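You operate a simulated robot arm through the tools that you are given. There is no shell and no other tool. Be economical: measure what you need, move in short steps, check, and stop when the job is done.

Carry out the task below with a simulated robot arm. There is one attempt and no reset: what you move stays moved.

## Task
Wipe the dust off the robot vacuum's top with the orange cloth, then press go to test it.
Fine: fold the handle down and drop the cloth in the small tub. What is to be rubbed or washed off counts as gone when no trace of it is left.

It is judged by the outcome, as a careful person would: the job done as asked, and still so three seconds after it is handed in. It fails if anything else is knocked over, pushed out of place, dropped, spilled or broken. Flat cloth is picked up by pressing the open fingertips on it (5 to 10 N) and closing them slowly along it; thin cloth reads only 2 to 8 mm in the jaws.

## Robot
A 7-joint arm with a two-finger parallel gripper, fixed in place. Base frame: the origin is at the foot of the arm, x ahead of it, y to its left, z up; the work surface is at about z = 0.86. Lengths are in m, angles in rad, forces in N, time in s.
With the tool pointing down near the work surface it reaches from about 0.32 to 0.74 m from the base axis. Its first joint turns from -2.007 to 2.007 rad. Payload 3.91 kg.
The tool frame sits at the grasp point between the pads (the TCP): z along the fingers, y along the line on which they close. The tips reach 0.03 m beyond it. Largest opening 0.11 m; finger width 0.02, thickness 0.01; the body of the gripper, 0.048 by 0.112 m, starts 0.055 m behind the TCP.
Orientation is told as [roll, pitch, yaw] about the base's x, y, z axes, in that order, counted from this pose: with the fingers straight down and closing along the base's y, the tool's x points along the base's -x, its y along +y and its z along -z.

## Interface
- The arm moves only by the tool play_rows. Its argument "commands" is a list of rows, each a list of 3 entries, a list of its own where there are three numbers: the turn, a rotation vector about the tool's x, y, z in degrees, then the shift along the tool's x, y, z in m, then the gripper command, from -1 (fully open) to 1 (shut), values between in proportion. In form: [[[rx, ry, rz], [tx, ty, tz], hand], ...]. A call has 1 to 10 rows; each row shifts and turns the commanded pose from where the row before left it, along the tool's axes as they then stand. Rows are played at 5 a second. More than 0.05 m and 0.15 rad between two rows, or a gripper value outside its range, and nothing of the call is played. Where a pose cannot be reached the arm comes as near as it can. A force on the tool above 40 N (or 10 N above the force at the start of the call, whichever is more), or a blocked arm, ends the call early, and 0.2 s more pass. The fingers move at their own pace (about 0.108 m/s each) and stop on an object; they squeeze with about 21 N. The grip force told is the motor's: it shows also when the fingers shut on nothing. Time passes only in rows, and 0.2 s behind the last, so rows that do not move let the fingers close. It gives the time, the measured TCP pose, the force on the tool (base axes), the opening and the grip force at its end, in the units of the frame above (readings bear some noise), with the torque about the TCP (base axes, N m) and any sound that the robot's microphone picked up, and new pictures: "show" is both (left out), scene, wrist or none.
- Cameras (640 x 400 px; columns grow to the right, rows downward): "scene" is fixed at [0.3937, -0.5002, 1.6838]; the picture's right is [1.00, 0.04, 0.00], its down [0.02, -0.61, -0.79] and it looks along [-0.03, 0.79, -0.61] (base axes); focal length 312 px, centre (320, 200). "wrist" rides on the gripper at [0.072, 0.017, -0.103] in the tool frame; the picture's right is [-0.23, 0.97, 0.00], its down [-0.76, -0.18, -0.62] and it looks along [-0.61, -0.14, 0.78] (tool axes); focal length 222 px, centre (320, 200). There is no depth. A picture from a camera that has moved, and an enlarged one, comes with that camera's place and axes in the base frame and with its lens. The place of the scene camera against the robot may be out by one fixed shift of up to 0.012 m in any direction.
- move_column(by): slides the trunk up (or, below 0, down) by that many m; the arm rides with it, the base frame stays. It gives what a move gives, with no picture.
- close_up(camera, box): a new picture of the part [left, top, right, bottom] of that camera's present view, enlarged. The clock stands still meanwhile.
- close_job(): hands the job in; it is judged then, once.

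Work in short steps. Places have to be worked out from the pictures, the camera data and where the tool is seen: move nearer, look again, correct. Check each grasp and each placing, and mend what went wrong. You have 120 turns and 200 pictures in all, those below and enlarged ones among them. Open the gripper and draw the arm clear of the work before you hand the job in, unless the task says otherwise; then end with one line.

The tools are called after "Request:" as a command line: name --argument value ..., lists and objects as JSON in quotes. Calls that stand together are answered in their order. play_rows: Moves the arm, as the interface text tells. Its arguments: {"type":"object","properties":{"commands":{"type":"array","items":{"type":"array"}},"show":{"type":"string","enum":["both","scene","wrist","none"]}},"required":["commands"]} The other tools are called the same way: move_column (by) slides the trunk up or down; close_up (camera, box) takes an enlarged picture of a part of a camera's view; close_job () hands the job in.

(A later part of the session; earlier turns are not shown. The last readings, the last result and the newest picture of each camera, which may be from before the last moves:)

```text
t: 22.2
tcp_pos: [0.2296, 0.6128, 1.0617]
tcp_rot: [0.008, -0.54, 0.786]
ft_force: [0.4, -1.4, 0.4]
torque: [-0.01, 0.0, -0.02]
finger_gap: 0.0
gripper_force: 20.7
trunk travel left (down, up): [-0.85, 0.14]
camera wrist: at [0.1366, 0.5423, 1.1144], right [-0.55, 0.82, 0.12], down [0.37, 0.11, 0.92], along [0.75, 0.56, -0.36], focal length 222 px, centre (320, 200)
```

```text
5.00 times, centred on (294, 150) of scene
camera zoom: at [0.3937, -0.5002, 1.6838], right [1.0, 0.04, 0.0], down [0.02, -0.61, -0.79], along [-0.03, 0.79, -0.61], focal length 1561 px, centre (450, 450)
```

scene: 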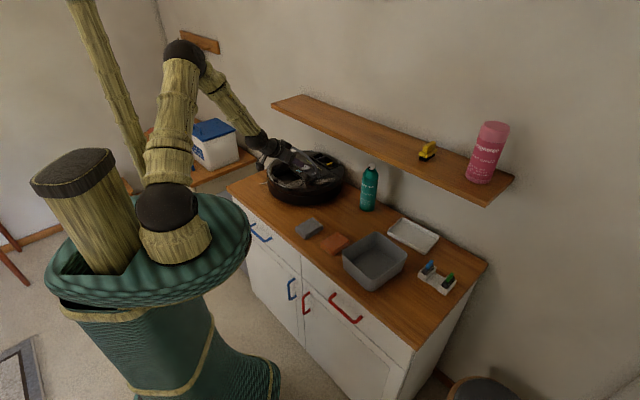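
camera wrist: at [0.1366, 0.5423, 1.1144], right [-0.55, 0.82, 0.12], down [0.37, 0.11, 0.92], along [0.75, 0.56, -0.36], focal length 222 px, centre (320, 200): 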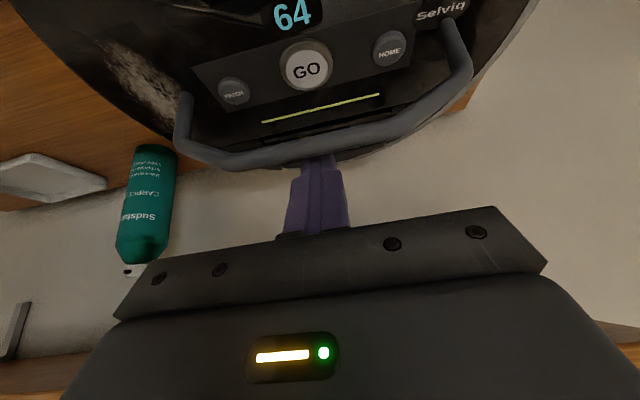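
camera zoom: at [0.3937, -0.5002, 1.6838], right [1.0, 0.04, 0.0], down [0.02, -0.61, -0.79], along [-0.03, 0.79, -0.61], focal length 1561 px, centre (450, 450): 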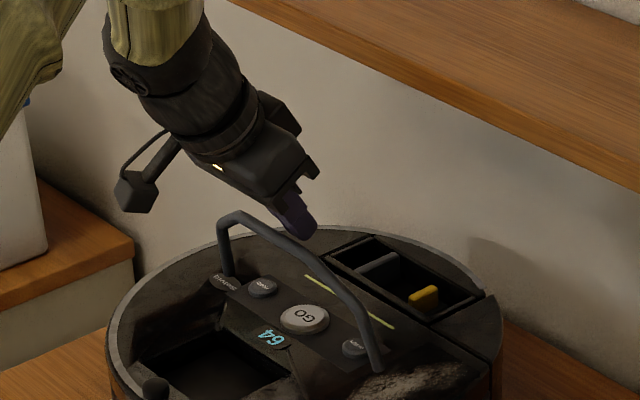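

The finger is behind the bar, with its tip hidden below it. I lower 8 mm and pull forward.

Request:
play_rows --commands '[[[0, 0, 0], [0.0041, 0, 0.0069], 1], [[0, 0, 0], [0.0086, 0, -0.0051], 1], [[0, 0, 0], [0.0086, 0, -0.0051], 1], [[0, 0, 0], [0.0086, 0, -0.0051], 1], [[0, 0, 0], [0.0086, 0, -0.0051], 1], [[0, 0, 0], [0, 0, 0], 1]]' --show "wrist"

Request:
close_up --camera "scene" --box '[230, 110, 358, 190]'

```text
t: 23.6
tcp_pos: [0.201, 0.5852, 1.0526]
tcp_rot: [0.008, -0.536, 0.785]
ft_force: [-0.9, -0.4, -0.5]
torque: [0.02, 0.0, -0.05]
finger_gap: 0.0
gripper_force: 21.0
trunk travel left (down, up): [-0.85, 0.14]
camera wrist: at [0.1084, 0.5144, 1.1064], right [-0.55, 0.82, 0.12], down [0.37, 0.11, 0.92], along [0.75, 0.56, -0.36], focal length 222 px, centre (320, 200)
```

wrist: 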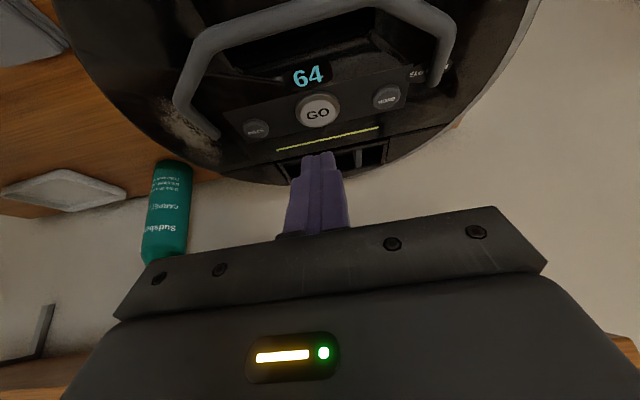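

```text
5.00 times, centred on (294, 150) of scene
camera zoom: at [0.3937, -0.5002, 1.6838], right [1.0, 0.04, 0.0], down [0.02, -0.61, -0.79], along [-0.03, 0.79, -0.61], focal length 1561 px, centre (450, 450)
```

zoom: 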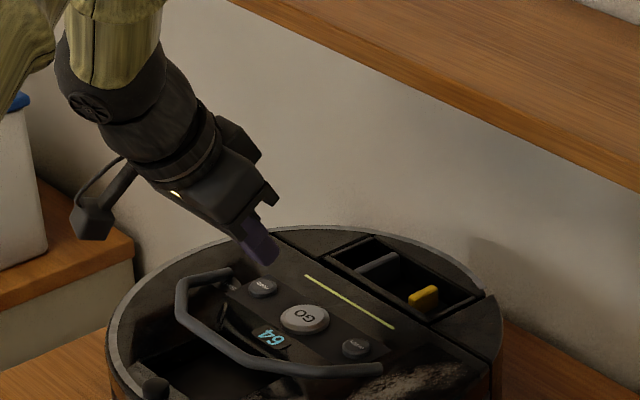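

The handle dropped forward and looks to be resting slightly above flat. I raise, straighten the tool and go over the bar to press it lightly.

Request:
play_rows --commands '[[[0, 0, 0], [-0.0153, 0, -0.0258], 1], [[0, 7.7, 0], [0, 0, 0], 1], [[0, 7.7, 0], [0, 0, 0], 1], [[0, 7.7, 0], [0, 0, 0], 1], [[0, 7.7, 0], [0, 0, 0], 1], [[0, 0, 0], [0.026, 0, 0], 1], [[0, 0, 0], [0.026, 0, 0], 1], [[0, 0, 0], [0, 0, 0], 1]]'

Request:
close_up --camera "scene" --box '[230, 110, 358, 190]'

```text
t: 25.4
tcp_pos: [0.1655, 0.5466, 1.0826]
tcp_rot: [0.008, 0.0, 0.79]
ft_force: [-0.2, -0.7, -0.7]
torque: [0.02, 0.03, 0.0]
finger_gap: 0.0
gripper_force: 21.4
trunk travel left (down, up): [-0.85, 0.14]
camera wrist: at [0.1027, 0.5071, 1.1877], right [-0.53, 0.85, 0.01], down [0.67, 0.41, 0.62], along [0.52, 0.34, -0.78], focal length 222 px, centre (320, 200)
```

scene: 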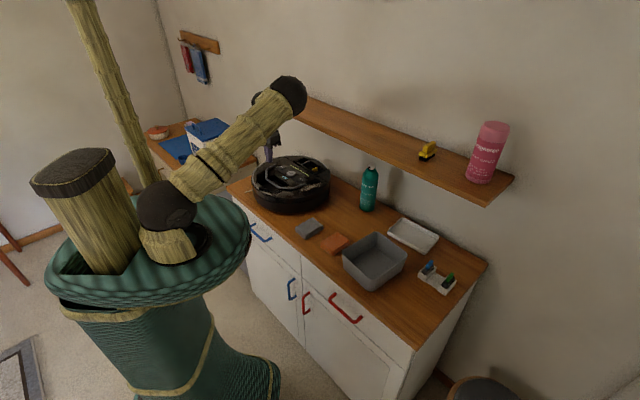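
wrist: 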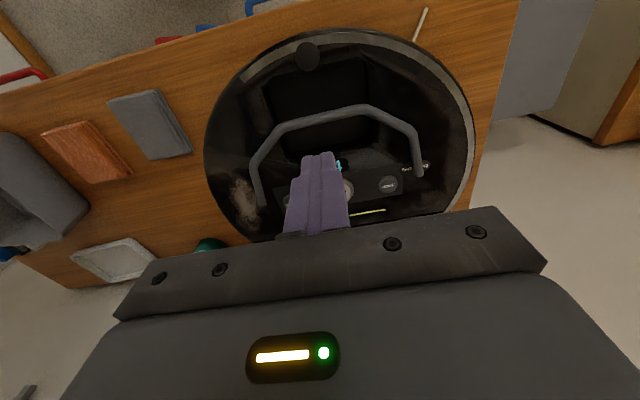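

```text
5.00 times, centred on (294, 150) of scene
camera zoom: at [0.3937, -0.5002, 1.6838], right [1.0, 0.04, 0.0], down [0.02, -0.61, -0.79], along [-0.03, 0.79, -0.61], focal length 1561 px, centre (450, 450)
```

zoom: 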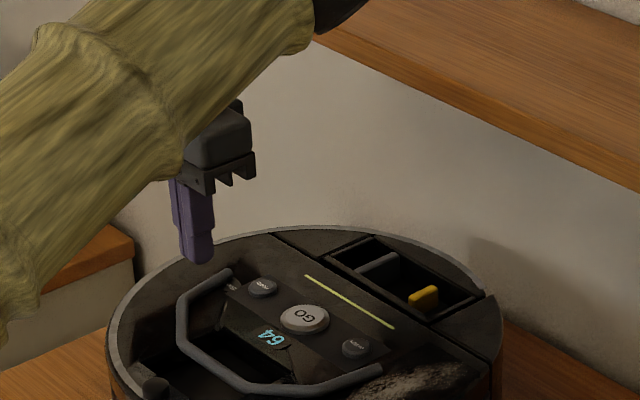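

The handle has kept falling and now looks flat (bar z≈0.97). I press down gently on the bar to confirm.

Request:
play_rows --commands '[[[0, 0, 0], [0, 0, 0.04], 1], [[0, 0, 0], [0, 0, 0.02], 1], [[0, 0, 0], [0, 0, 0.007], 1], [[0, 0, 0], [0, 0, 0.004], 1], [[0, 0, 0], [0, 0, 0], 1]]' --show "wrist"

```text
t: 26.6
tcp_pos: [0.1656, 0.5483, 1.0134]
tcp_rot: [0.007, 0.001, 0.79]
ft_force: [-0.8, 0.7, -0.4]
torque: [-0.02, 0.02, -0.01]
finger_gap: 0.0001
gripper_force: 20.7
trunk travel left (down, up): [-0.85, 0.14]
camera wrist: at [0.1021, 0.5072, 1.1165], right [-0.53, 0.85, 0.01], down [0.67, 0.41, 0.62], along [0.52, 0.34, -0.78], focal length 222 px, centre (320, 200)
```

wrist: 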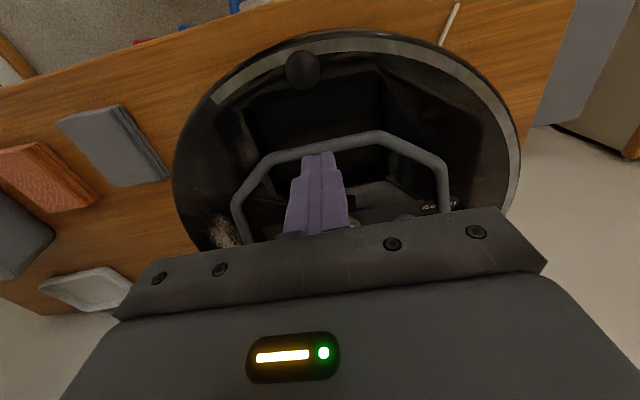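

No contact yet. I shift 6 mm forward over the bar centre and press on slowly.

Request:
play_rows --commands '[[[0, 0, 0], [0.007, 0, 0], 1], [[0, 0, 0], [0, 0, 0.004], 1], [[0, 0, 0], [0, 0, 0.003], 1], [[0, 0, 0], [0, 0, 0.003], 1], [[0, 0, 0], [0, 0, 0], 1]]' --show "none"

Request:
close_up --camera "scene" --box '[230, 110, 358, 190]'

```text
t: 27.9
tcp_pos: [0.1597, 0.5418, 1.0022]
tcp_rot: [0.007, 0.0, 0.791]
ft_force: [0.6, 0.7, 0.7]
torque: [-0.01, 0.0, -0.01]
finger_gap: 0.0
gripper_force: 20.9
trunk travel left (down, up): [-0.85, 0.14]
```

```text
5.00 times, centred on (294, 150) of scene
camera zoom: at [0.3937, -0.5002, 1.6838], right [1.0, 0.04, 0.0], down [0.02, -0.61, -0.79], along [-0.03, 0.79, -0.61], focal length 1561 px, centre (450, 450)
```

zoom: 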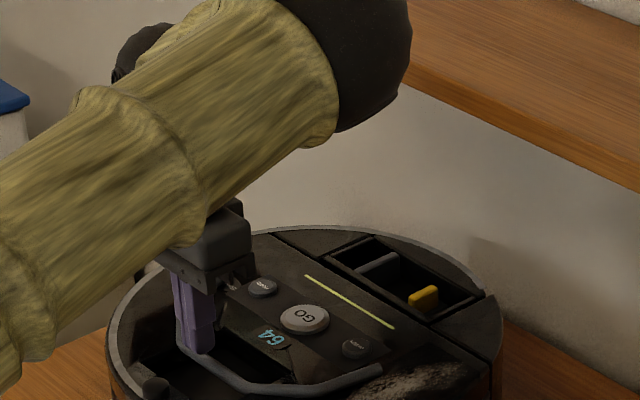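

There's still no contact at tip z=0.972, so the bar lies low. I do one more small press.

Request:
play_rows --commands '[[[0, 0, 0], [0, 0, 0.004], 1], [[0, 0, 0], [0, 0, 0.004], 1], [[0, 0, 0], [0, 0, 0], 1]]' --show "wrist"

```text
t: 28.6
tcp_pos: [0.1608, 0.5423, 0.9948]
tcp_rot: [0.005, -0.002, 0.791]
ft_force: [-0.1, -0.1, 0.4]
torque: [-0.01, -0.02, -0.01]
finger_gap: 0.0
gripper_force: 21.7
trunk travel left (down, up): [-0.85, 0.14]
camera wrist: at [0.0969, 0.5026, 1.099], right [-0.53, 0.85, 0.01], down [0.66, 0.41, 0.62], along [0.52, 0.34, -0.78], focal length 222 px, centre (320, 200)
```

wrist: 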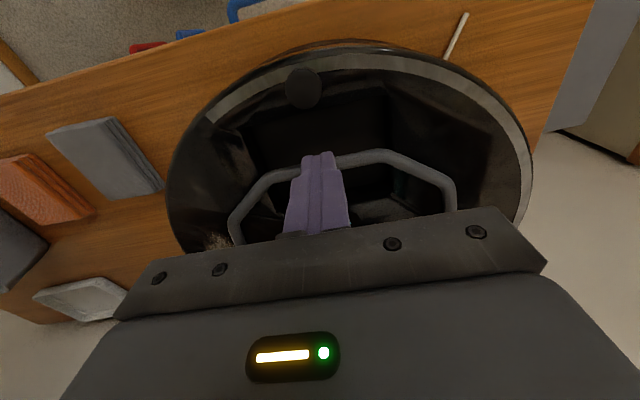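

The handle is flat (no contact even at 0.965). I lift and travel to the cloth.

Request:
play_rows --commands '[[[0, 0, 0], [0, 0, -0.045], 1], [[0, 0, 0], [0, 0, -0.045], 1], [[0, 0, 0], [0, -0.047, -0.01], 1], [[0, 0, 0], [0, -0.047, -0.01], 1], [[0, 0, 0], [0, -0.047, -0.01], 1], [[0, 0, 0], [0, -0.047, 0], 1], [[0, 0, 0], [0, -0.047, 0], -0.2], [[0, 0, 0], [0, -0.047, 0], -1], [[0, 0, 0], [0, -0.047, 0], -1], [[0, 0, 0], [0.04, 0, 0], -1]]'

Request:
close_up --camera "scene" --box '[230, 130, 430, 255]'

Request:
close_up --camera "wrist" --box '[160, 0, 480, 200]'

```text
t: 30.9
tcp_pos: [0.3626, 0.284, 1.1149]
tcp_rot: [0.006, 0.0, 0.798]
ft_force: [-0.4, -0.6, 0.0]
torque: [0.01, 0.01, 0.01]
finger_gap: 0.1098
gripper_force: 0.2
trunk travel left (down, up): [-0.85, 0.14]
camera wrist: at [0.3004, 0.2429, 1.2185], right [-0.54, 0.84, 0.01], down [0.66, 0.42, 0.62], along [0.52, 0.34, -0.78], focal length 222 px, centre (320, 200)
```

scene: 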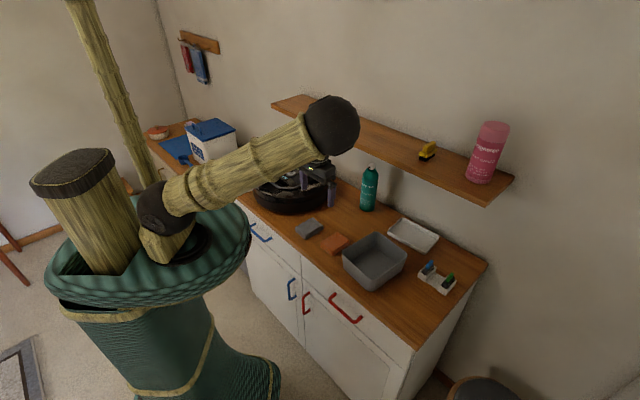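
wrist: 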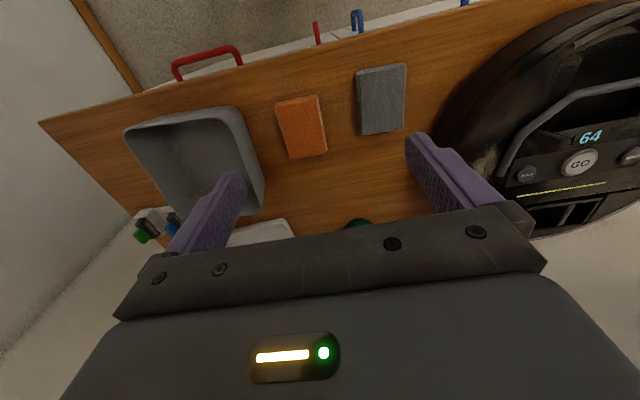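

```text
3.20 times, centred on (330, 192) of scene
camera zoom: at [0.3937, -0.5002, 1.6838], right [1.0, 0.04, 0.0], down [0.02, -0.61, -0.79], along [-0.03, 0.79, -0.61], focal length 999 px, centre (288, 224)
```

zoom: 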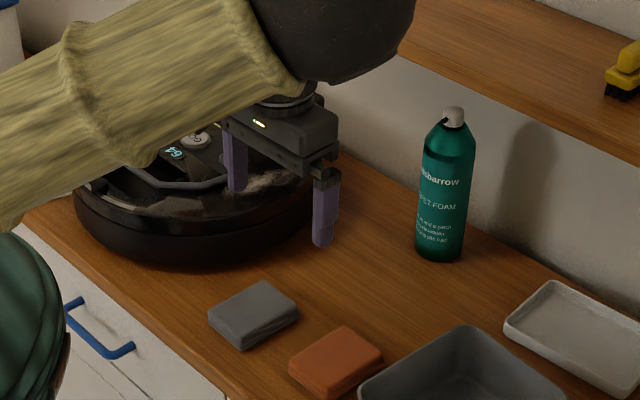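

```text
2.00 times, centred on (320, 100) of wrist
camera zoom: at [0.3004, 0.2429, 1.2185], right [-0.54, 0.84, 0.01], down [0.66, 0.42, 0.62], along [0.52, 0.34, -0.78], focal length 444 px, centre (320, 400)
```

zoom: 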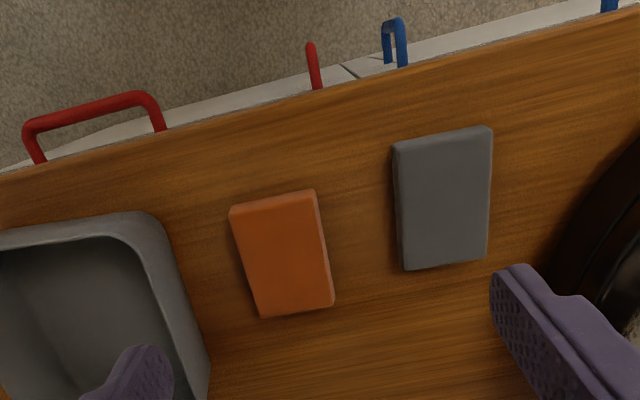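

The orange cloth is a folded pad of about 6×10×2 cm, lying aligned with the counter. I can take it by its sides along the present closing axis, so I move above it and lower partway.

Request:
play_rows --commands '[[[0, 0, 0], [-0.0228, -0.0198, 0.02], -0.6], [[0, 0, 0], [-0.0228, -0.0198, 0.02], -0.6], [[0, 0, 0], [0, 0, 0.04], -0.6], [[0, 0, 0], [0, 0, 0.04], -0.6], [[0, 0, 0], [0, 0, 0], -0.6]]'

Request:
close_up --camera "scene" --box '[290, 190, 418, 270]'

```text
t: 32.0
tcp_pos: [0.4263, 0.2865, 0.9927]
tcp_rot: [0.008, 0.002, 0.788]
ft_force: [-0.1, -0.7, 0.5]
torque: [0.01, 0.01, 0.0]
finger_gap: 0.0878
gripper_force: 0.0
trunk travel left (down, up): [-0.85, 0.14]
camera wrist: at [0.3635, 0.2474, 1.0972], right [-0.53, 0.85, 0.01], down [0.67, 0.41, 0.62], along [0.52, 0.34, -0.78], focal length 222 px, centre (320, 200)
```

scene: 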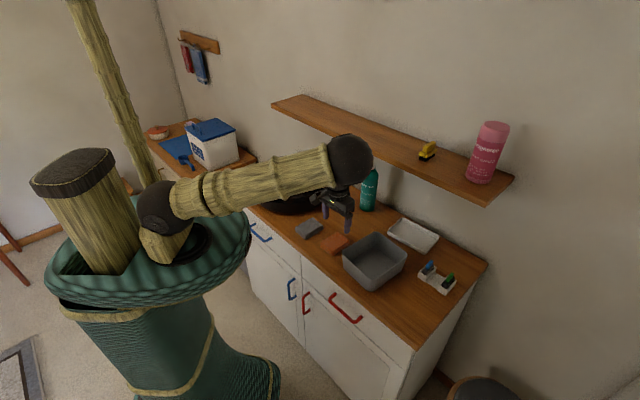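
wrist: 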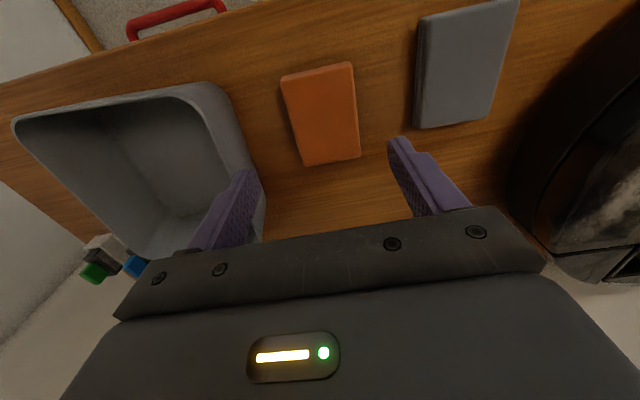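

```text
5.00 times, centred on (354, 230) of scene
camera zoom: at [0.3937, -0.5002, 1.6838], right [1.0, 0.04, 0.0], down [0.02, -0.61, -0.79], along [-0.03, 0.79, -0.61], focal length 1561 px, centre (150, 50)
```

zoom: 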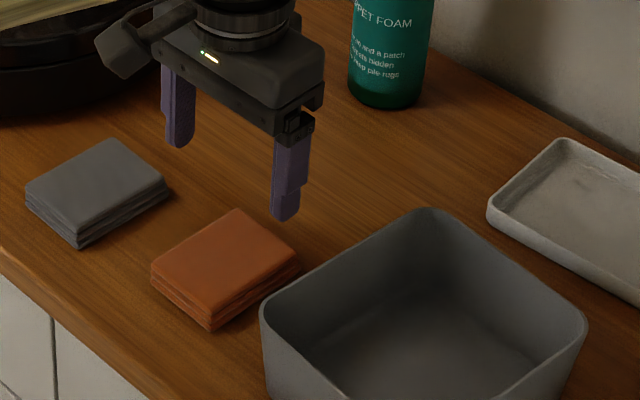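

The stack of folded layers is between the fingers' line. I adjust a few mm, descend and close slowly on its sides.

Request:
play_rows --commands '[[[0, 0, 0], [0.0035, 0.0065, 0.03], -0.6], [[0, 0, 0], [0, 0, 0.04], -0.6], [[0, 0, 0], [0, 0, 0.025], -0.6], [[0, 0, 0], [0, 0, 0], -0.6], [[0, 0, 0], [0, 0, 0], -0.3], [[0, 0, 0], [0, 0, 0], -0.1], [[0, 0, 0], [0, 0, 0], 0.1]]'

Request:
close_up --camera "scene" --box '[290, 190, 418, 270]'

```text
t: 33.6
tcp_pos: [0.4194, 0.2893, 0.898]
tcp_rot: [0.008, 0.001, 0.79]
ft_force: [0.0, 0.4, -0.9]
torque: [0.01, -0.02, 0.01]
finger_gap: 0.0652
gripper_force: 21.1
trunk travel left (down, up): [-0.85, 0.14]
camera wrist: at [0.3567, 0.2496, 1.0023], right [-0.53, 0.85, 0.01], down [0.67, 0.41, 0.62], along [0.52, 0.34, -0.78], focal length 222 px, centre (320, 200)
```

scene: 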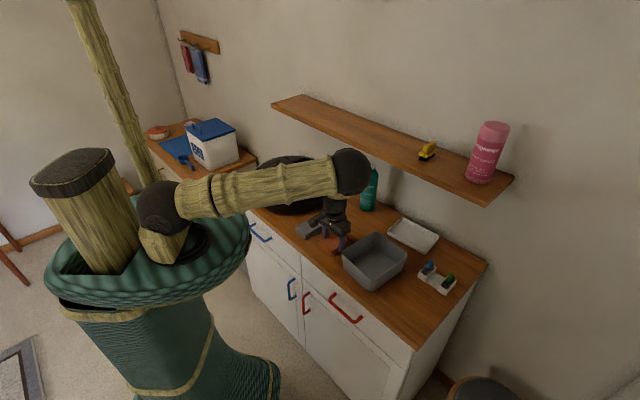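
wrist: 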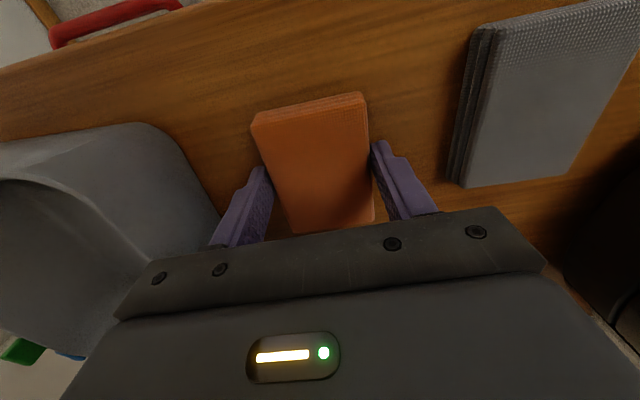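

```text
5.00 times, centred on (354, 230) of scene
camera zoom: at [0.3937, -0.5002, 1.6838], right [1.0, 0.04, 0.0], down [0.02, -0.61, -0.79], along [-0.03, 0.79, -0.61], focal length 1561 px, centre (150, 50)
```

zoom: 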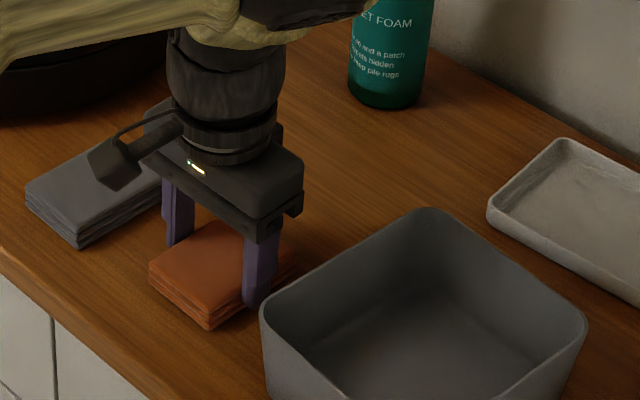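

The fingers stopped on the stack at 65 mm with full force. I lift it to check the hold.

Request:
play_rows --commands '[[[0, 0, 0], [0, 0, 0], 1], [[0, 0, 0], [0, 0, -0.02], 1], [[0, 0, 0], [0, 0, -0.04], 1], [[0, 0, 0], [0, 0, -0.045], 1], [[0, 0, 0], [0, 0, -0.045], 1], [[0, 0, 0], [0, 0, 0], 1]]'

Request:
close_up --camera "scene" --box '[270, 130, 430, 230]'

```text
t: 35.0
tcp_pos: [0.4201, 0.2893, 1.0468]
tcp_rot: [0.009, 0.001, 0.79]
ft_force: [0.4, 0.6, 0.0]
torque: [0.02, -0.02, -0.02]
finger_gap: 0.0651
gripper_force: 21.1
trunk travel left (down, up): [-0.85, 0.14]
camera wrist: at [0.3569, 0.2492, 1.1516], right [-0.53, 0.85, 0.01], down [0.67, 0.41, 0.62], along [0.52, 0.34, -0.78], focal length 222 px, centre (320, 200)
```

scene: 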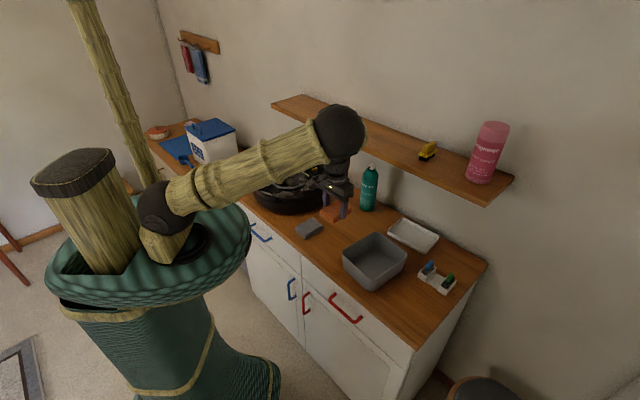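
wrist: 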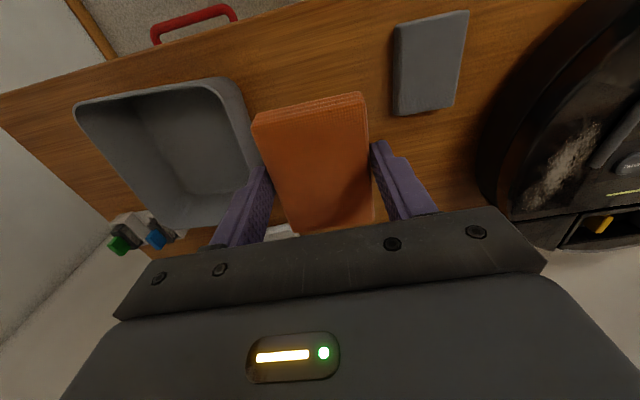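

```text
4.00 times, centred on (350, 180) of scene
camera zoom: at [0.3937, -0.5002, 1.6838], right [1.0, 0.04, 0.0], down [0.02, -0.61, -0.79], along [-0.03, 0.79, -0.61], focal length 1249 px, centre (200, 280)
```

zoom: 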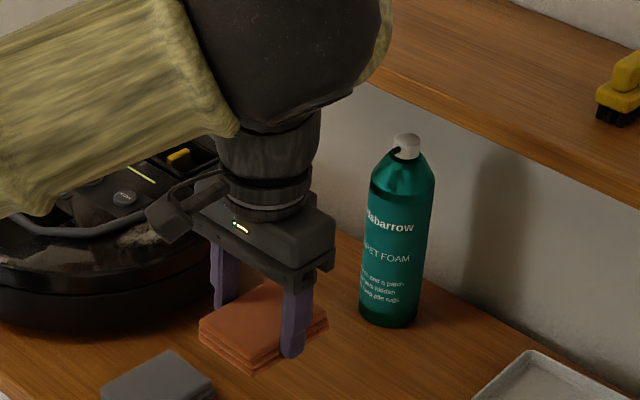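

The cloth is held firmly as a pad, its underside about 8 mm below the tips. The dust streak runs from about (0.28, 0.50) to (0.367, 0.55), along the pad's long side. I carry the pad above it.

Request:
play_rows --commands '[[[0, 0, 0], [0, 0, -0.02], 1], [[0, 0, 0], [-0.0182, 0.0382, 0], 1], [[0, 0, 0], [-0.0182, 0.0382, 0], 1], [[0, 0, 0], [-0.0182, 0.0382, 0], 1], [[0, 0, 0], [-0.0182, 0.0382, 0], 1], [[0, 0, 0], [-0.0182, 0.0382, 0], 1], [[0, 0, 0], [-0.0182, 0.0382, 0], 1], [[0, 0, 0], [0, 0, 0], 1]]'

Request:
close_up --camera "scene" --box '[240, 120, 368, 200]'

```text
t: 36.9
tcp_pos: [0.3331, 0.525, 1.0702]
tcp_rot: [0.008, -0.001, 0.789]
ft_force: [0.6, -0.5, 0.5]
torque: [0.01, -0.01, -0.01]
finger_gap: 0.065
gripper_force: 21.2
trunk travel left (down, up): [-0.85, 0.14]
camera wrist: at [0.2694, 0.4859, 1.1731], right [-0.53, 0.85, 0.01], down [0.67, 0.41, 0.62], along [0.53, 0.34, -0.78], focal length 222 px, centre (320, 200)
```

scene: 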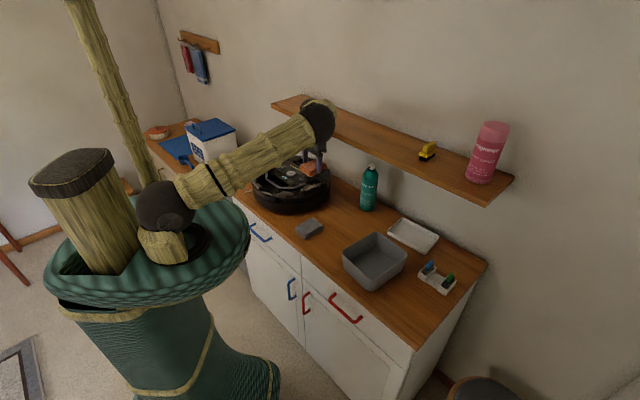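
wrist: 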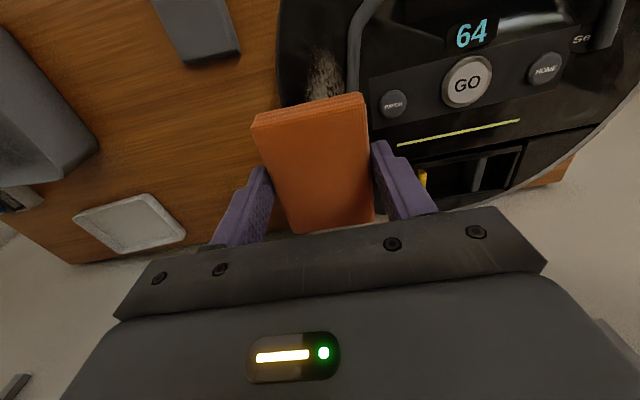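

```text
5.00 times, centred on (304, 160) of scene
camera zoom: at [0.3937, -0.5002, 1.6838], right [1.0, 0.04, 0.0], down [0.02, -0.61, -0.79], along [-0.03, 0.79, -0.61], focal length 1561 px, centre (400, 400)
```

zoom: 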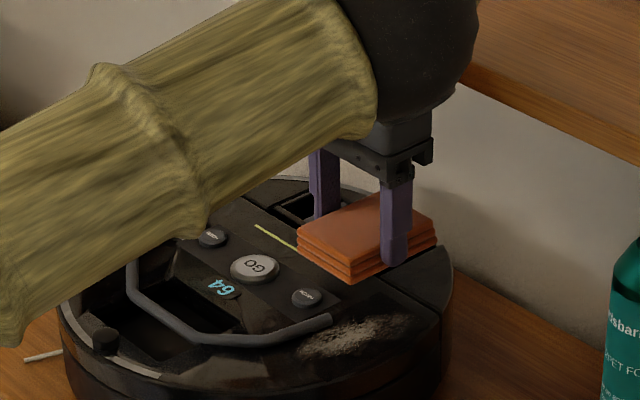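

I'm positioned over the back two-thirds of the dust. I lower to just above contact, then in small steps until a few newtons show.

Request:
play_rows --commands '[[[0, 0, 0], [0, 0, 0.04], 1], [[0, 0, 0], [0, 0, 0.025], 1], [[0, 0, 0], [0, 0, 0.006], 1], [[0, 0, 0], [0, 0, 0.003], 1], [[0, 0, 0], [0, 0, 0], 1]]'

Request:
close_up --camera "scene" --box '[240, 120, 368, 200]'

```text
t: 38.0
tcp_pos: [0.3329, 0.5289, 0.9971]
tcp_rot: [0.012, -0.004, 0.791]
ft_force: [-5.6, 7.1, 19.9]
torque: [0.44, 0.85, -0.12]
finger_gap: 0.065
gripper_force: 20.9
trunk travel left (down, up): [-0.85, 0.14]
camera wrist: at [0.2693, 0.4882, 1.1007], right [-0.53, 0.85, 0.01], down [0.67, 0.41, 0.62], along [0.52, 0.34, -0.78], focal length 222 px, centre (320, 200)
```

scene: 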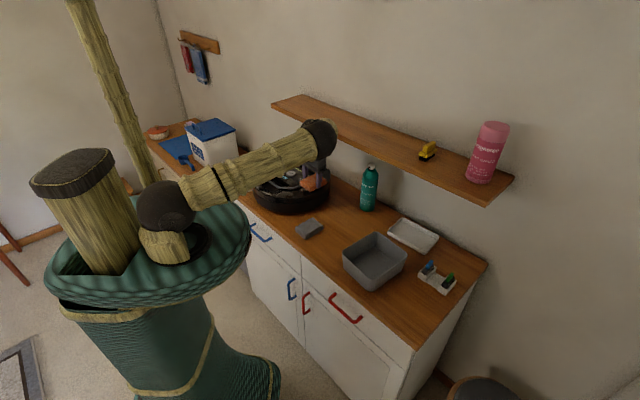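
wrist: 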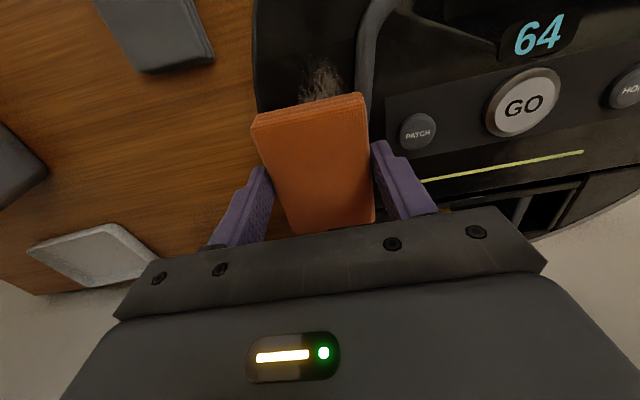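

```text
5.00 times, centred on (304, 160) of scene
camera zoom: at [0.3937, -0.5002, 1.6838], right [1.0, 0.04, 0.0], down [0.02, -0.61, -0.79], along [-0.03, 0.79, -0.61], focal length 1561 px, centre (400, 400)
```

zoom: 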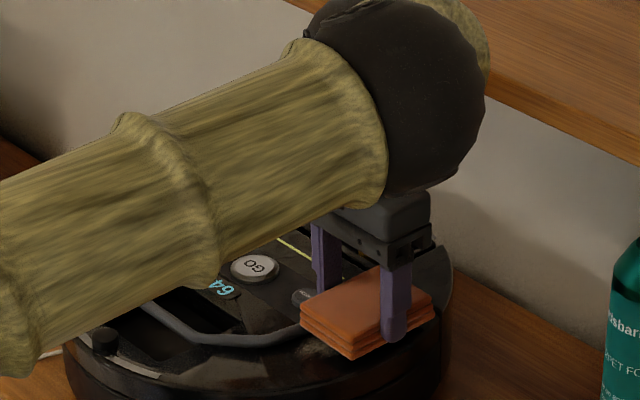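

Contact at about 20 N. I ease off a little and rub back and forth along and across the streak, keeping clear of the PATCH button.

Request:
play_rows --commands '[[[0, 0, 0], [0, 0, -0.0015], 1], [[0, 0, 0], [-0.012, 0, 0], 1], [[0, 0, 0], [0.012, -0.006, 0], 1], [[0, 0, 0], [-0.014, 0, 0], 1], [[0, 0, 0], [0.014, -0.006, 0], 1], [[0, 0, 0], [-0.014, 0.006, 0], 1], [[0, 0, 0], [0.014, 0.005, 0], 1], [[0, 0, 0], [0, 0, 0], 1]]'

Request:
close_up --camera "wrist" --box '[220, 20, 460, 170]'

```text
t: 39.9
tcp_pos: [0.3323, 0.5288, 0.9957]
tcp_rot: [0.008, -0.003, 0.794]
ft_force: [0.1, -0.7, 4.0]
torque: [0.02, 0.13, 0.03]
finger_gap: 0.065
gripper_force: 20.2
trunk travel left (down, up): [-0.85, 0.14]
camera wrist: at [0.2693, 0.4885, 1.101], right [-0.54, 0.84, 0.01], down [0.66, 0.41, 0.62], along [0.52, 0.34, -0.78], focal length 222 px, centre (320, 200)
```

scene: 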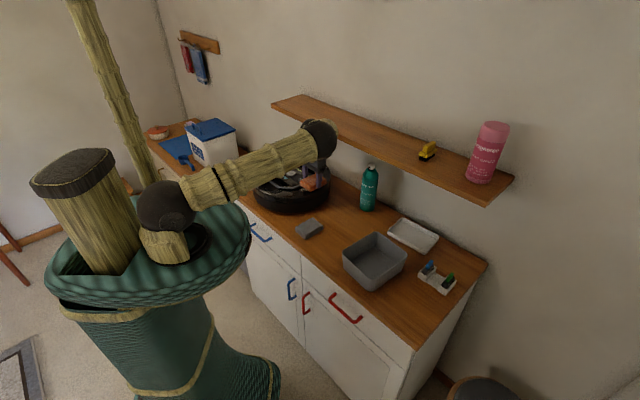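
wrist: 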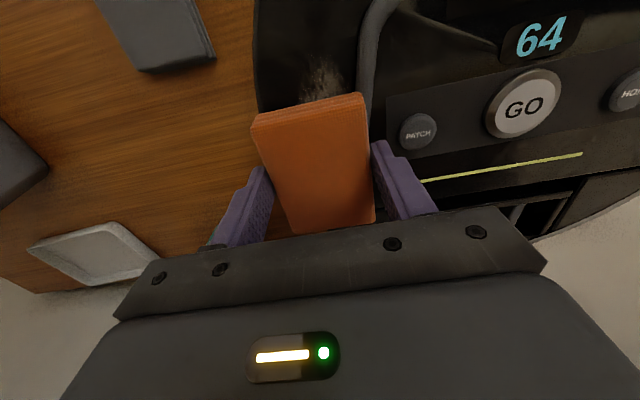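

```text
2.67 times, centred on (340, 95) of wrist
camera zoom: at [0.2693, 0.4885, 1.101], right [-0.54, 0.84, 0.01], down [0.66, 0.41, 0.62], along [0.52, 0.34, -0.78], focal length 592 px, centre (267, 480)
```

zoom: 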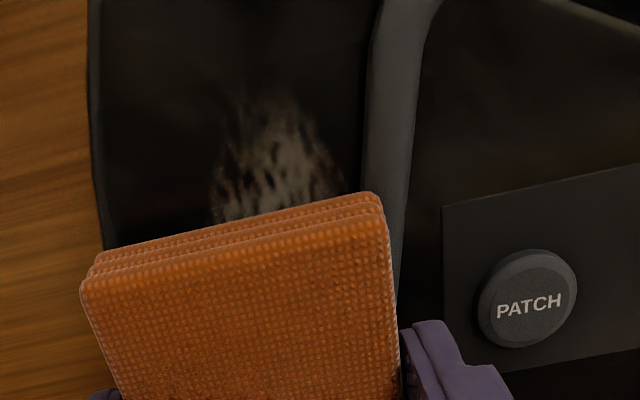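

The front part of the dust is still visible ahead of the pad. I lift and shift sideways to see what is left underneath.

Request:
play_rows --commands '[[[0, 0, 0], [0, 0, -0.04], 1], [[0, 0, 0], [0, 0, -0.04], 1], [[0, 0, 0], [0, -0.04, 0], 1], [[0, 0, 0], [0, -0.04, 0], 1], [[0, 0, 0], [0, 0, 0], 1]]' --show "wrist"

Request:
close_up --camera "scene" --box '[260, 140, 356, 200]'

Request:
close_up --camera "wrist" --box '[360, 20, 600, 170]'

```text
t: 41.0
tcp_pos: [0.3901, 0.4726, 1.0759]
tcp_rot: [0.007, 0.0, 0.796]
ft_force: [0.0, 0.4, 0.3]
torque: [0.02, -0.01, 0.01]
finger_gap: 0.0653
gripper_force: 21.2
trunk travel left (down, up): [-0.85, 0.14]
camera wrist: at [0.3266, 0.4325, 1.1804], right [-0.54, 0.84, 0.01], down [0.66, 0.42, 0.62], along [0.52, 0.34, -0.78], focal length 222 px, centre (320, 200)
```

wrist: 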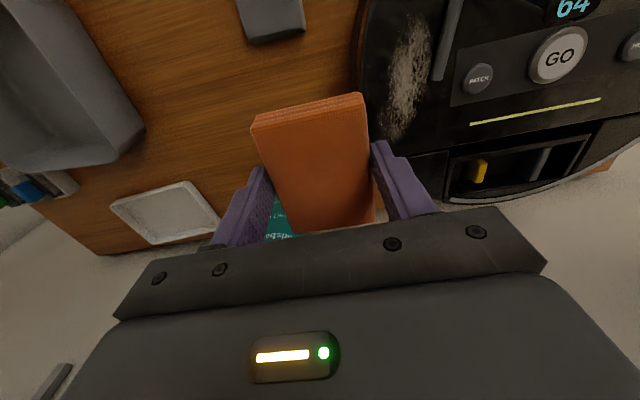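

```text
6.67 times, centred on (308, 170) of scene
camera zoom: at [0.3937, -0.5002, 1.6838], right [1.0, 0.04, 0.0], down [0.02, -0.61, -0.79], along [-0.03, 0.79, -0.61], focal length 2082 px, centre (400, 400)
```

zoom: 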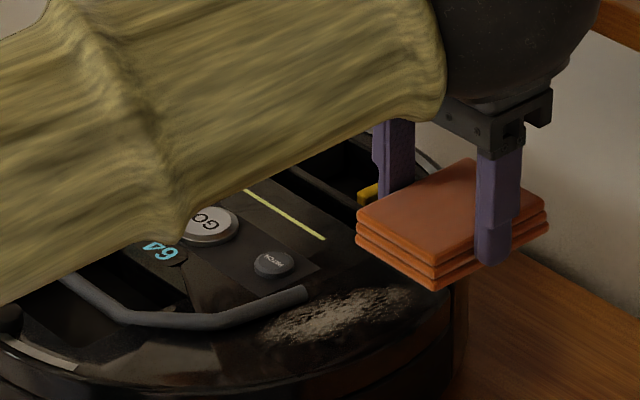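

```text
2.67 times, centred on (480, 95) of wrist
camera zoom: at [0.3266, 0.4325, 1.1804], right [-0.54, 0.84, 0.01], down [0.66, 0.42, 0.62], along [0.52, 0.34, -0.78], focal length 592 px, centre (-107, 480)
```

zoom: 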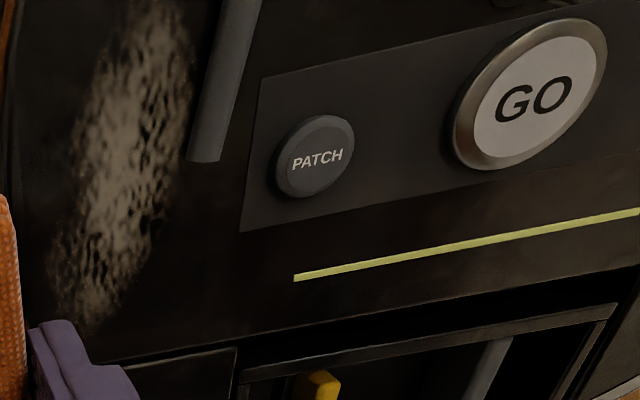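

Most of the dust remains. The torque shows the pad was resting on the handle leg (edge d≈-0.165), not on the surface. I shift about 6 mm away so the pad just clears the leg, and lower again until it makes real contact.

Request:
play_rows --commands '[[[0, 0, 0], [-0.0057, 0.036, 0], 1], [[0, 0, 0], [0, 0.0361, 0], 1], [[0, 0, 0], [0, 0, 0.04], 1], [[0, 0, 0], [0, 0, 0.034], 1], [[0, 0, 0], [0, 0, 0.004], 1], [[0, 0, 0], [0, 0, 0.003], 1], [[0, 0, 0], [0, 0, 0], 1]]'

Request:
close_up --camera "wrist" --box '[220, 20, 460, 170]'

Request:
close_up --camera "scene" --box '[260, 140, 356, 200]'

```text
t: 42.6
tcp_pos: [0.3419, 0.5275, 0.9969]
tcp_rot: [0.006, 0.0, 0.793]
ft_force: [0.4, 0.4, -0.4]
torque: [-0.05, 0.0, 0.01]
finger_gap: 0.065
gripper_force: 21.0
trunk travel left (down, up): [-0.85, 0.14]
camera wrist: at [0.279, 0.4867, 1.0996], right [-0.54, 0.84, 0.01], down [0.66, 0.42, 0.62], along [0.52, 0.34, -0.78], focal length 222 px, centre (320, 200)
```

scene: 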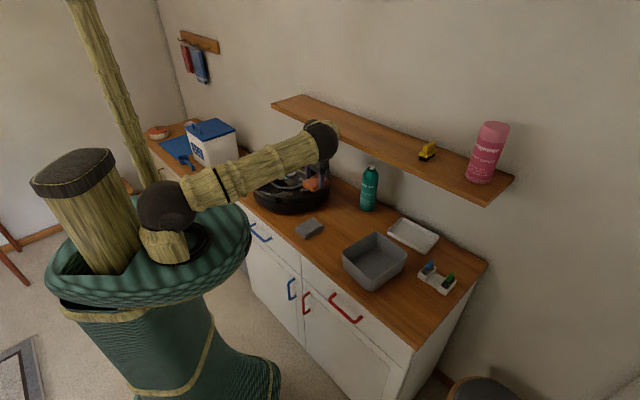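
wrist: 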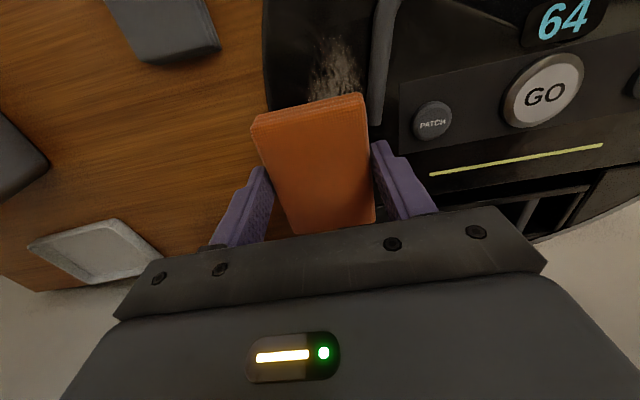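

```text
2.67 times, centred on (340, 95) of wrist
camera zoom: at [0.279, 0.4867, 1.0996], right [-0.54, 0.84, 0.01], down [0.66, 0.42, 0.62], along [0.52, 0.34, -0.78], focal length 592 px, centre (267, 480)
```

zoom: 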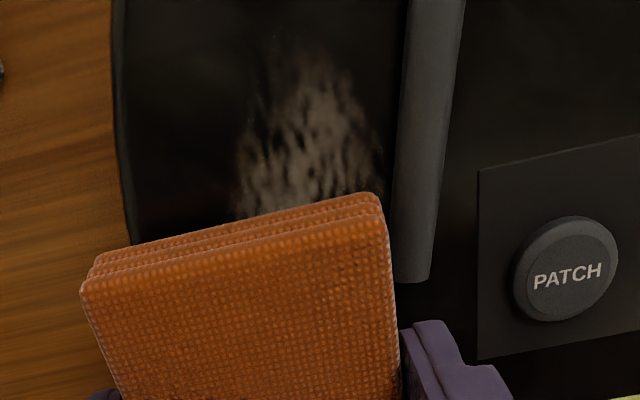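

```text
6.67 times, centred on (308, 170) of scene
camera zoom: at [0.3937, -0.5002, 1.6838], right [1.0, 0.04, 0.0], down [0.02, -0.61, -0.79], along [-0.03, 0.79, -0.61], focal length 2082 px, centre (400, 400)
```

zoom: 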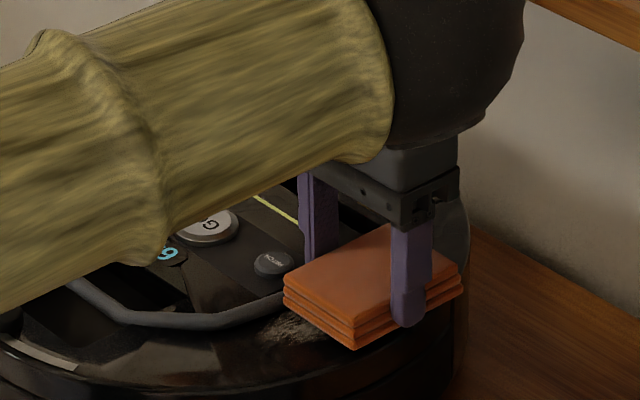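

There's no contact here at 0.997, which confirms the leg was in the way. I go down further in 3 mm steps.

Request:
play_rows --commands '[[[0, 0, 0], [0, 0, 0.003], 1], [[0, 0, 0], [0, 0, 0.003], 1], [[0, 0, 0], [0, 0, 0], 1]]' --show "none"

```text
t: 43.5
tcp_pos: [0.3407, 0.5267, 0.9896]
tcp_rot: [0.006, 0.001, 0.794]
ft_force: [1.5, -1.3, 0.5]
torque: [0.0, -0.04, 0.03]
finger_gap: 0.0654
gripper_force: 21.7
trunk travel left (down, up): [-0.85, 0.14]
```

Request:
play_rows --commands '[[[0, 0, 0], [0, 0, 0.002], 1], [[0, 0, 0], [0, 0, 0.002], 1], [[0, 0, 0], [0, 0, 0], 1]]' --show "wrist"

Request:
close_up --camera "scene" --box '[260, 140, 356, 200]'

```text
t: 44.2
tcp_pos: [0.3408, 0.5264, 0.987]
tcp_rot: [0.009, -0.002, 0.793]
ft_force: [0.9, -0.1, 13.6]
torque: [-0.26, -0.31, -0.08]
finger_gap: 0.0649
gripper_force: 20.8
trunk travel left (down, up): [-0.85, 0.14]
camera wrist: at [0.2785, 0.4861, 1.0912], right [-0.53, 0.84, 0.01], down [0.66, 0.41, 0.62], along [0.52, 0.34, -0.78], focal length 222 px, centre (320, 200)
```

wrist: 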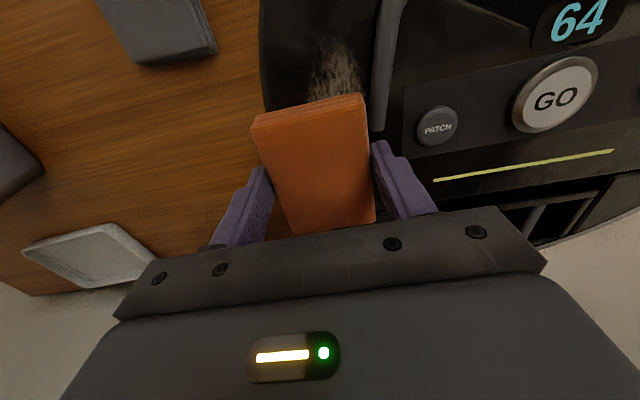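

```text
6.67 times, centred on (308, 170) of scene
camera zoom: at [0.3937, -0.5002, 1.6838], right [1.0, 0.04, 0.0], down [0.02, -0.61, -0.79], along [-0.03, 0.79, -0.61], focal length 2082 px, centre (400, 400)
```

zoom: 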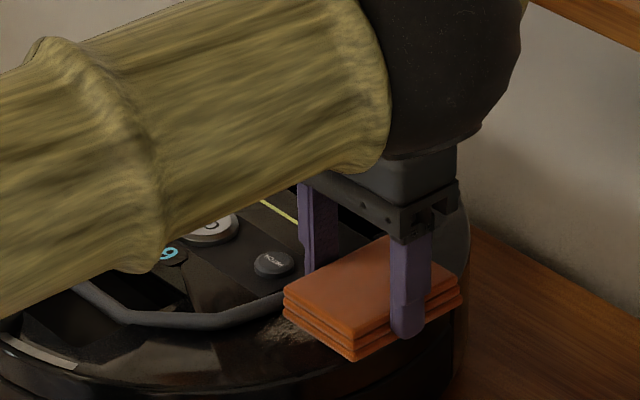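

Contact at 13.6 N. I rub along the streak with several strokes and then check.

Request:
play_rows --commands '[[[0, 0, 0], [-0.01, 0, 0], 1], [[0, 0, 0], [0.012, 0, 0], 1], [[0, 0, 0], [-0.012, 0, 0], 1], [[0, 0, 0], [0.012, -0.008, 0], 1], [[0, 0, 0], [0.008, -0.003, 0], 1], [[0, 0, 0], [0.008, 0, 0], 1], [[0, 0, 0], [-0.014, 0, 0], 1], [[0, 0, 0], [0.014, 0, 0], 1], [[0, 0, 0], [0, 0, 0], 1]]' --show "wrist"

```text
t: 46.2
tcp_pos: [0.3349, 0.505, 0.9863]
tcp_rot: [0.006, -0.001, 0.796]
ft_force: [-0.4, 0.1, 17.5]
torque: [-0.18, 0.04, 0.01]
finger_gap: 0.065
gripper_force: 21.3
trunk travel left (down, up): [-0.85, 0.14]
camera wrist: at [0.273, 0.4648, 1.0903], right [-0.54, 0.84, 0.01], down [0.66, 0.42, 0.62], along [0.52, 0.34, -0.78], focal length 222 px, centre (320, 200)
```

wrist: 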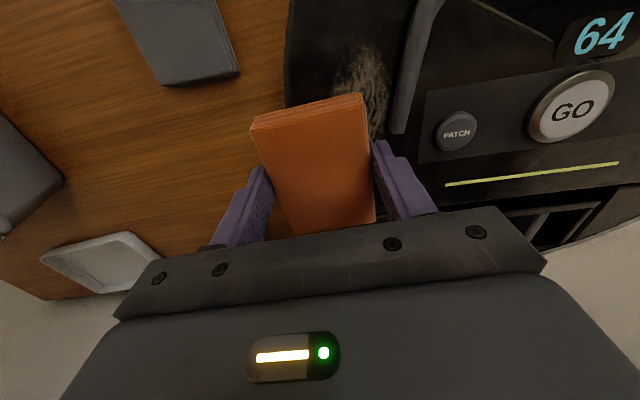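

I lift and look at how much came off.

Request:
play_rows --commands '[[[0, 0, 0], [0, 0, -0.04], 1], [[0, 0, 0], [0, -0.04, -0.04], 1], [[0, 0, 0], [0, -0.04, 0], 1], [[0, 0, 0], [0, 0, 0], 1]]' --show "none"

Request:
close_up --camera "wrist" --box '[360, 20, 600, 170]'

Request:
close_up --camera "scene" --box '[260, 140, 356, 200]'

```text
refused: row 2 steps farther than a row can; nothing moved
```

```text
2.67 times, centred on (480, 95) of wrist
camera zoom: at [0.273, 0.4648, 1.0903], right [-0.54, 0.84, 0.01], down [0.66, 0.42, 0.62], along [0.52, 0.34, -0.78], focal length 592 px, centre (-107, 480)
```

zoom: 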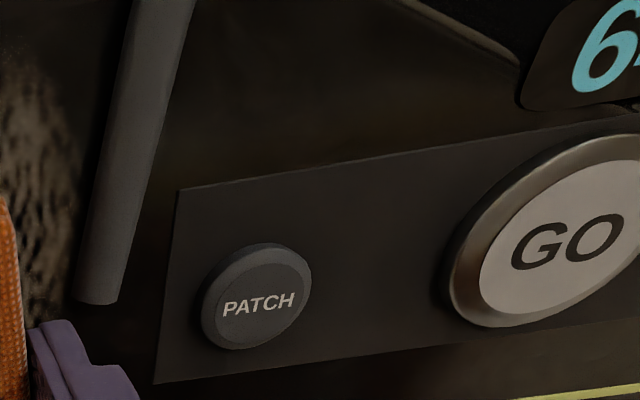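

```text
6.67 times, centred on (308, 170) of scene
camera zoom: at [0.3937, -0.5002, 1.6838], right [1.0, 0.04, 0.0], down [0.02, -0.61, -0.79], along [-0.03, 0.79, -0.61], focal length 2082 px, centre (400, 400)
```

zoom: 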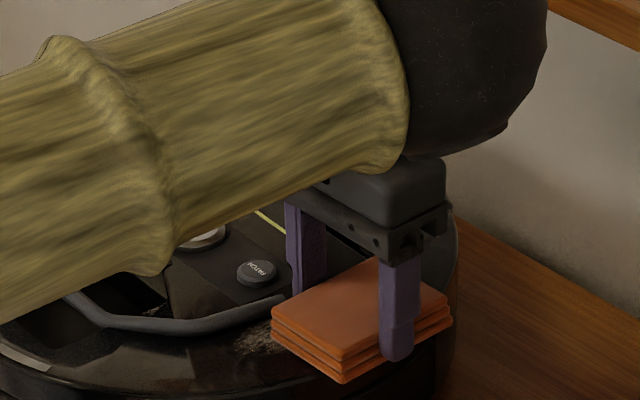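

The vacuum is sliding along with the pad because the pressing force is too high. I drag it back 1 cm while pressed, then ease to a few newtons and rub lightly.

Request:
play_rows --commands '[[[0, 0, 0], [-0.01, 0, 0], 1], [[0, 0, 0], [0, 0, 0], 1]]' --show "none"

Request:
close_up --camera "scene" --box '[260, 140, 356, 200]'

Request:
play_rows --commands '[[[0, 0, 0], [0, 0, -0.002], 1], [[0, 0, 0], [0, 0, 0], 1]]' --show "none"

```text
t: 46.9
tcp_pos: [0.3436, 0.5124, 0.9853]
tcp_rot: [0.007, -0.002, 0.793]
ft_force: [1.5, -1.3, 15.6]
torque: [-0.19, -0.07, -0.01]
finger_gap: 0.0653
gripper_force: 21.6
trunk travel left (down, up): [-0.85, 0.14]
```

```text
6.67 times, centred on (308, 170) of scene
camera zoom: at [0.3937, -0.5002, 1.6838], right [1.0, 0.04, 0.0], down [0.02, -0.61, -0.79], along [-0.03, 0.79, -0.61], focal length 2082 px, centre (400, 400)
```

zoom: 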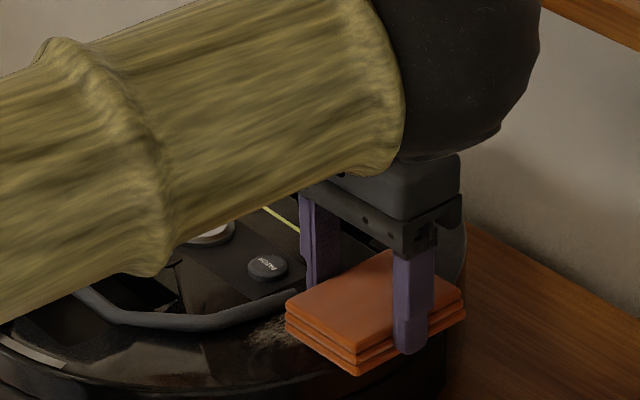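

```text
t: 47.5
tcp_pos: [0.3441, 0.5148, 0.9856]
tcp_rot: [0.009, 0.002, 0.796]
ft_force: [-1.3, -0.1, 2.6]
torque: [0.08, -0.06, 0.06]
finger_gap: 0.0652
gripper_force: 21.3
trunk travel left (down, up): [-0.85, 0.14]
```

Now at 2.6 N. I rub lightly along the streak and watch whether the vacuum stays put.

Request:
play_rows --commands '[[[0, 0, 0], [-0.012, 0, 0], 1], [[0, 0, 0], [-0.012, 0, 0], 1], [[0, 0, 0], [0.012, 0, 0], 1], [[0, 0, 0], [0.012, 0, 0], 1], [[0, 0, 0], [0, 0, 0], 1]]' --show "wrist"

Request:
close_up --camera "scene" --box '[260, 140, 356, 200]'

```text
t: 48.6
tcp_pos: [0.3439, 0.5136, 0.9882]
tcp_rot: [0.007, -0.001, 0.794]
ft_force: [-0.1, 0.8, 0.4]
torque: [0.02, 0.02, 0.0]
finger_gap: 0.0651
gripper_force: 20.8
trunk travel left (down, up): [-0.85, 0.14]
camera wrist: at [0.2813, 0.4733, 1.0919], right [-0.54, 0.84, 0.01], down [0.66, 0.42, 0.62], along [0.52, 0.34, -0.78], focal length 222 px, centre (320, 200)
```

wrist: 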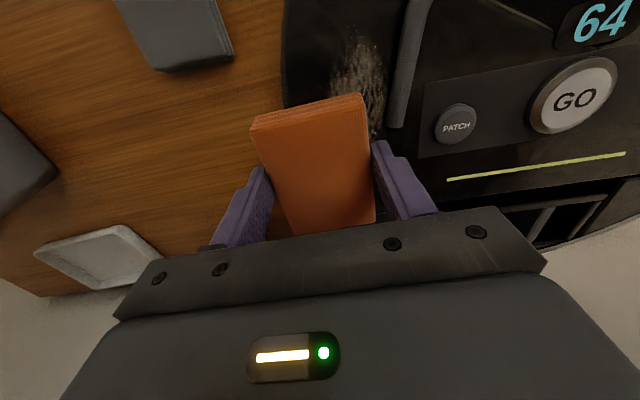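

```text
6.67 times, centred on (308, 170) of scene
camera zoom: at [0.3937, -0.5002, 1.6838], right [1.0, 0.04, 0.0], down [0.02, -0.61, -0.79], along [-0.03, 0.79, -0.61], focal length 2082 px, centre (400, 400)
```

zoom: 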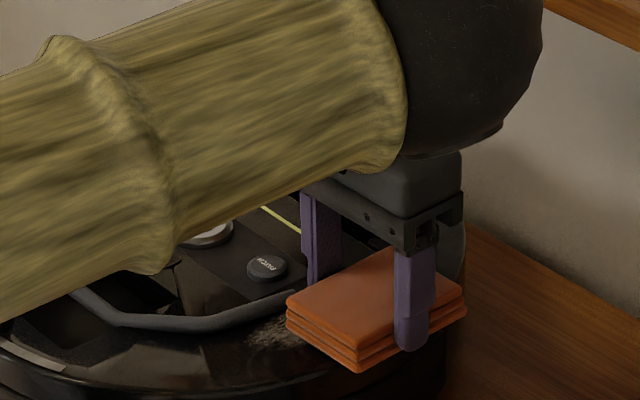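

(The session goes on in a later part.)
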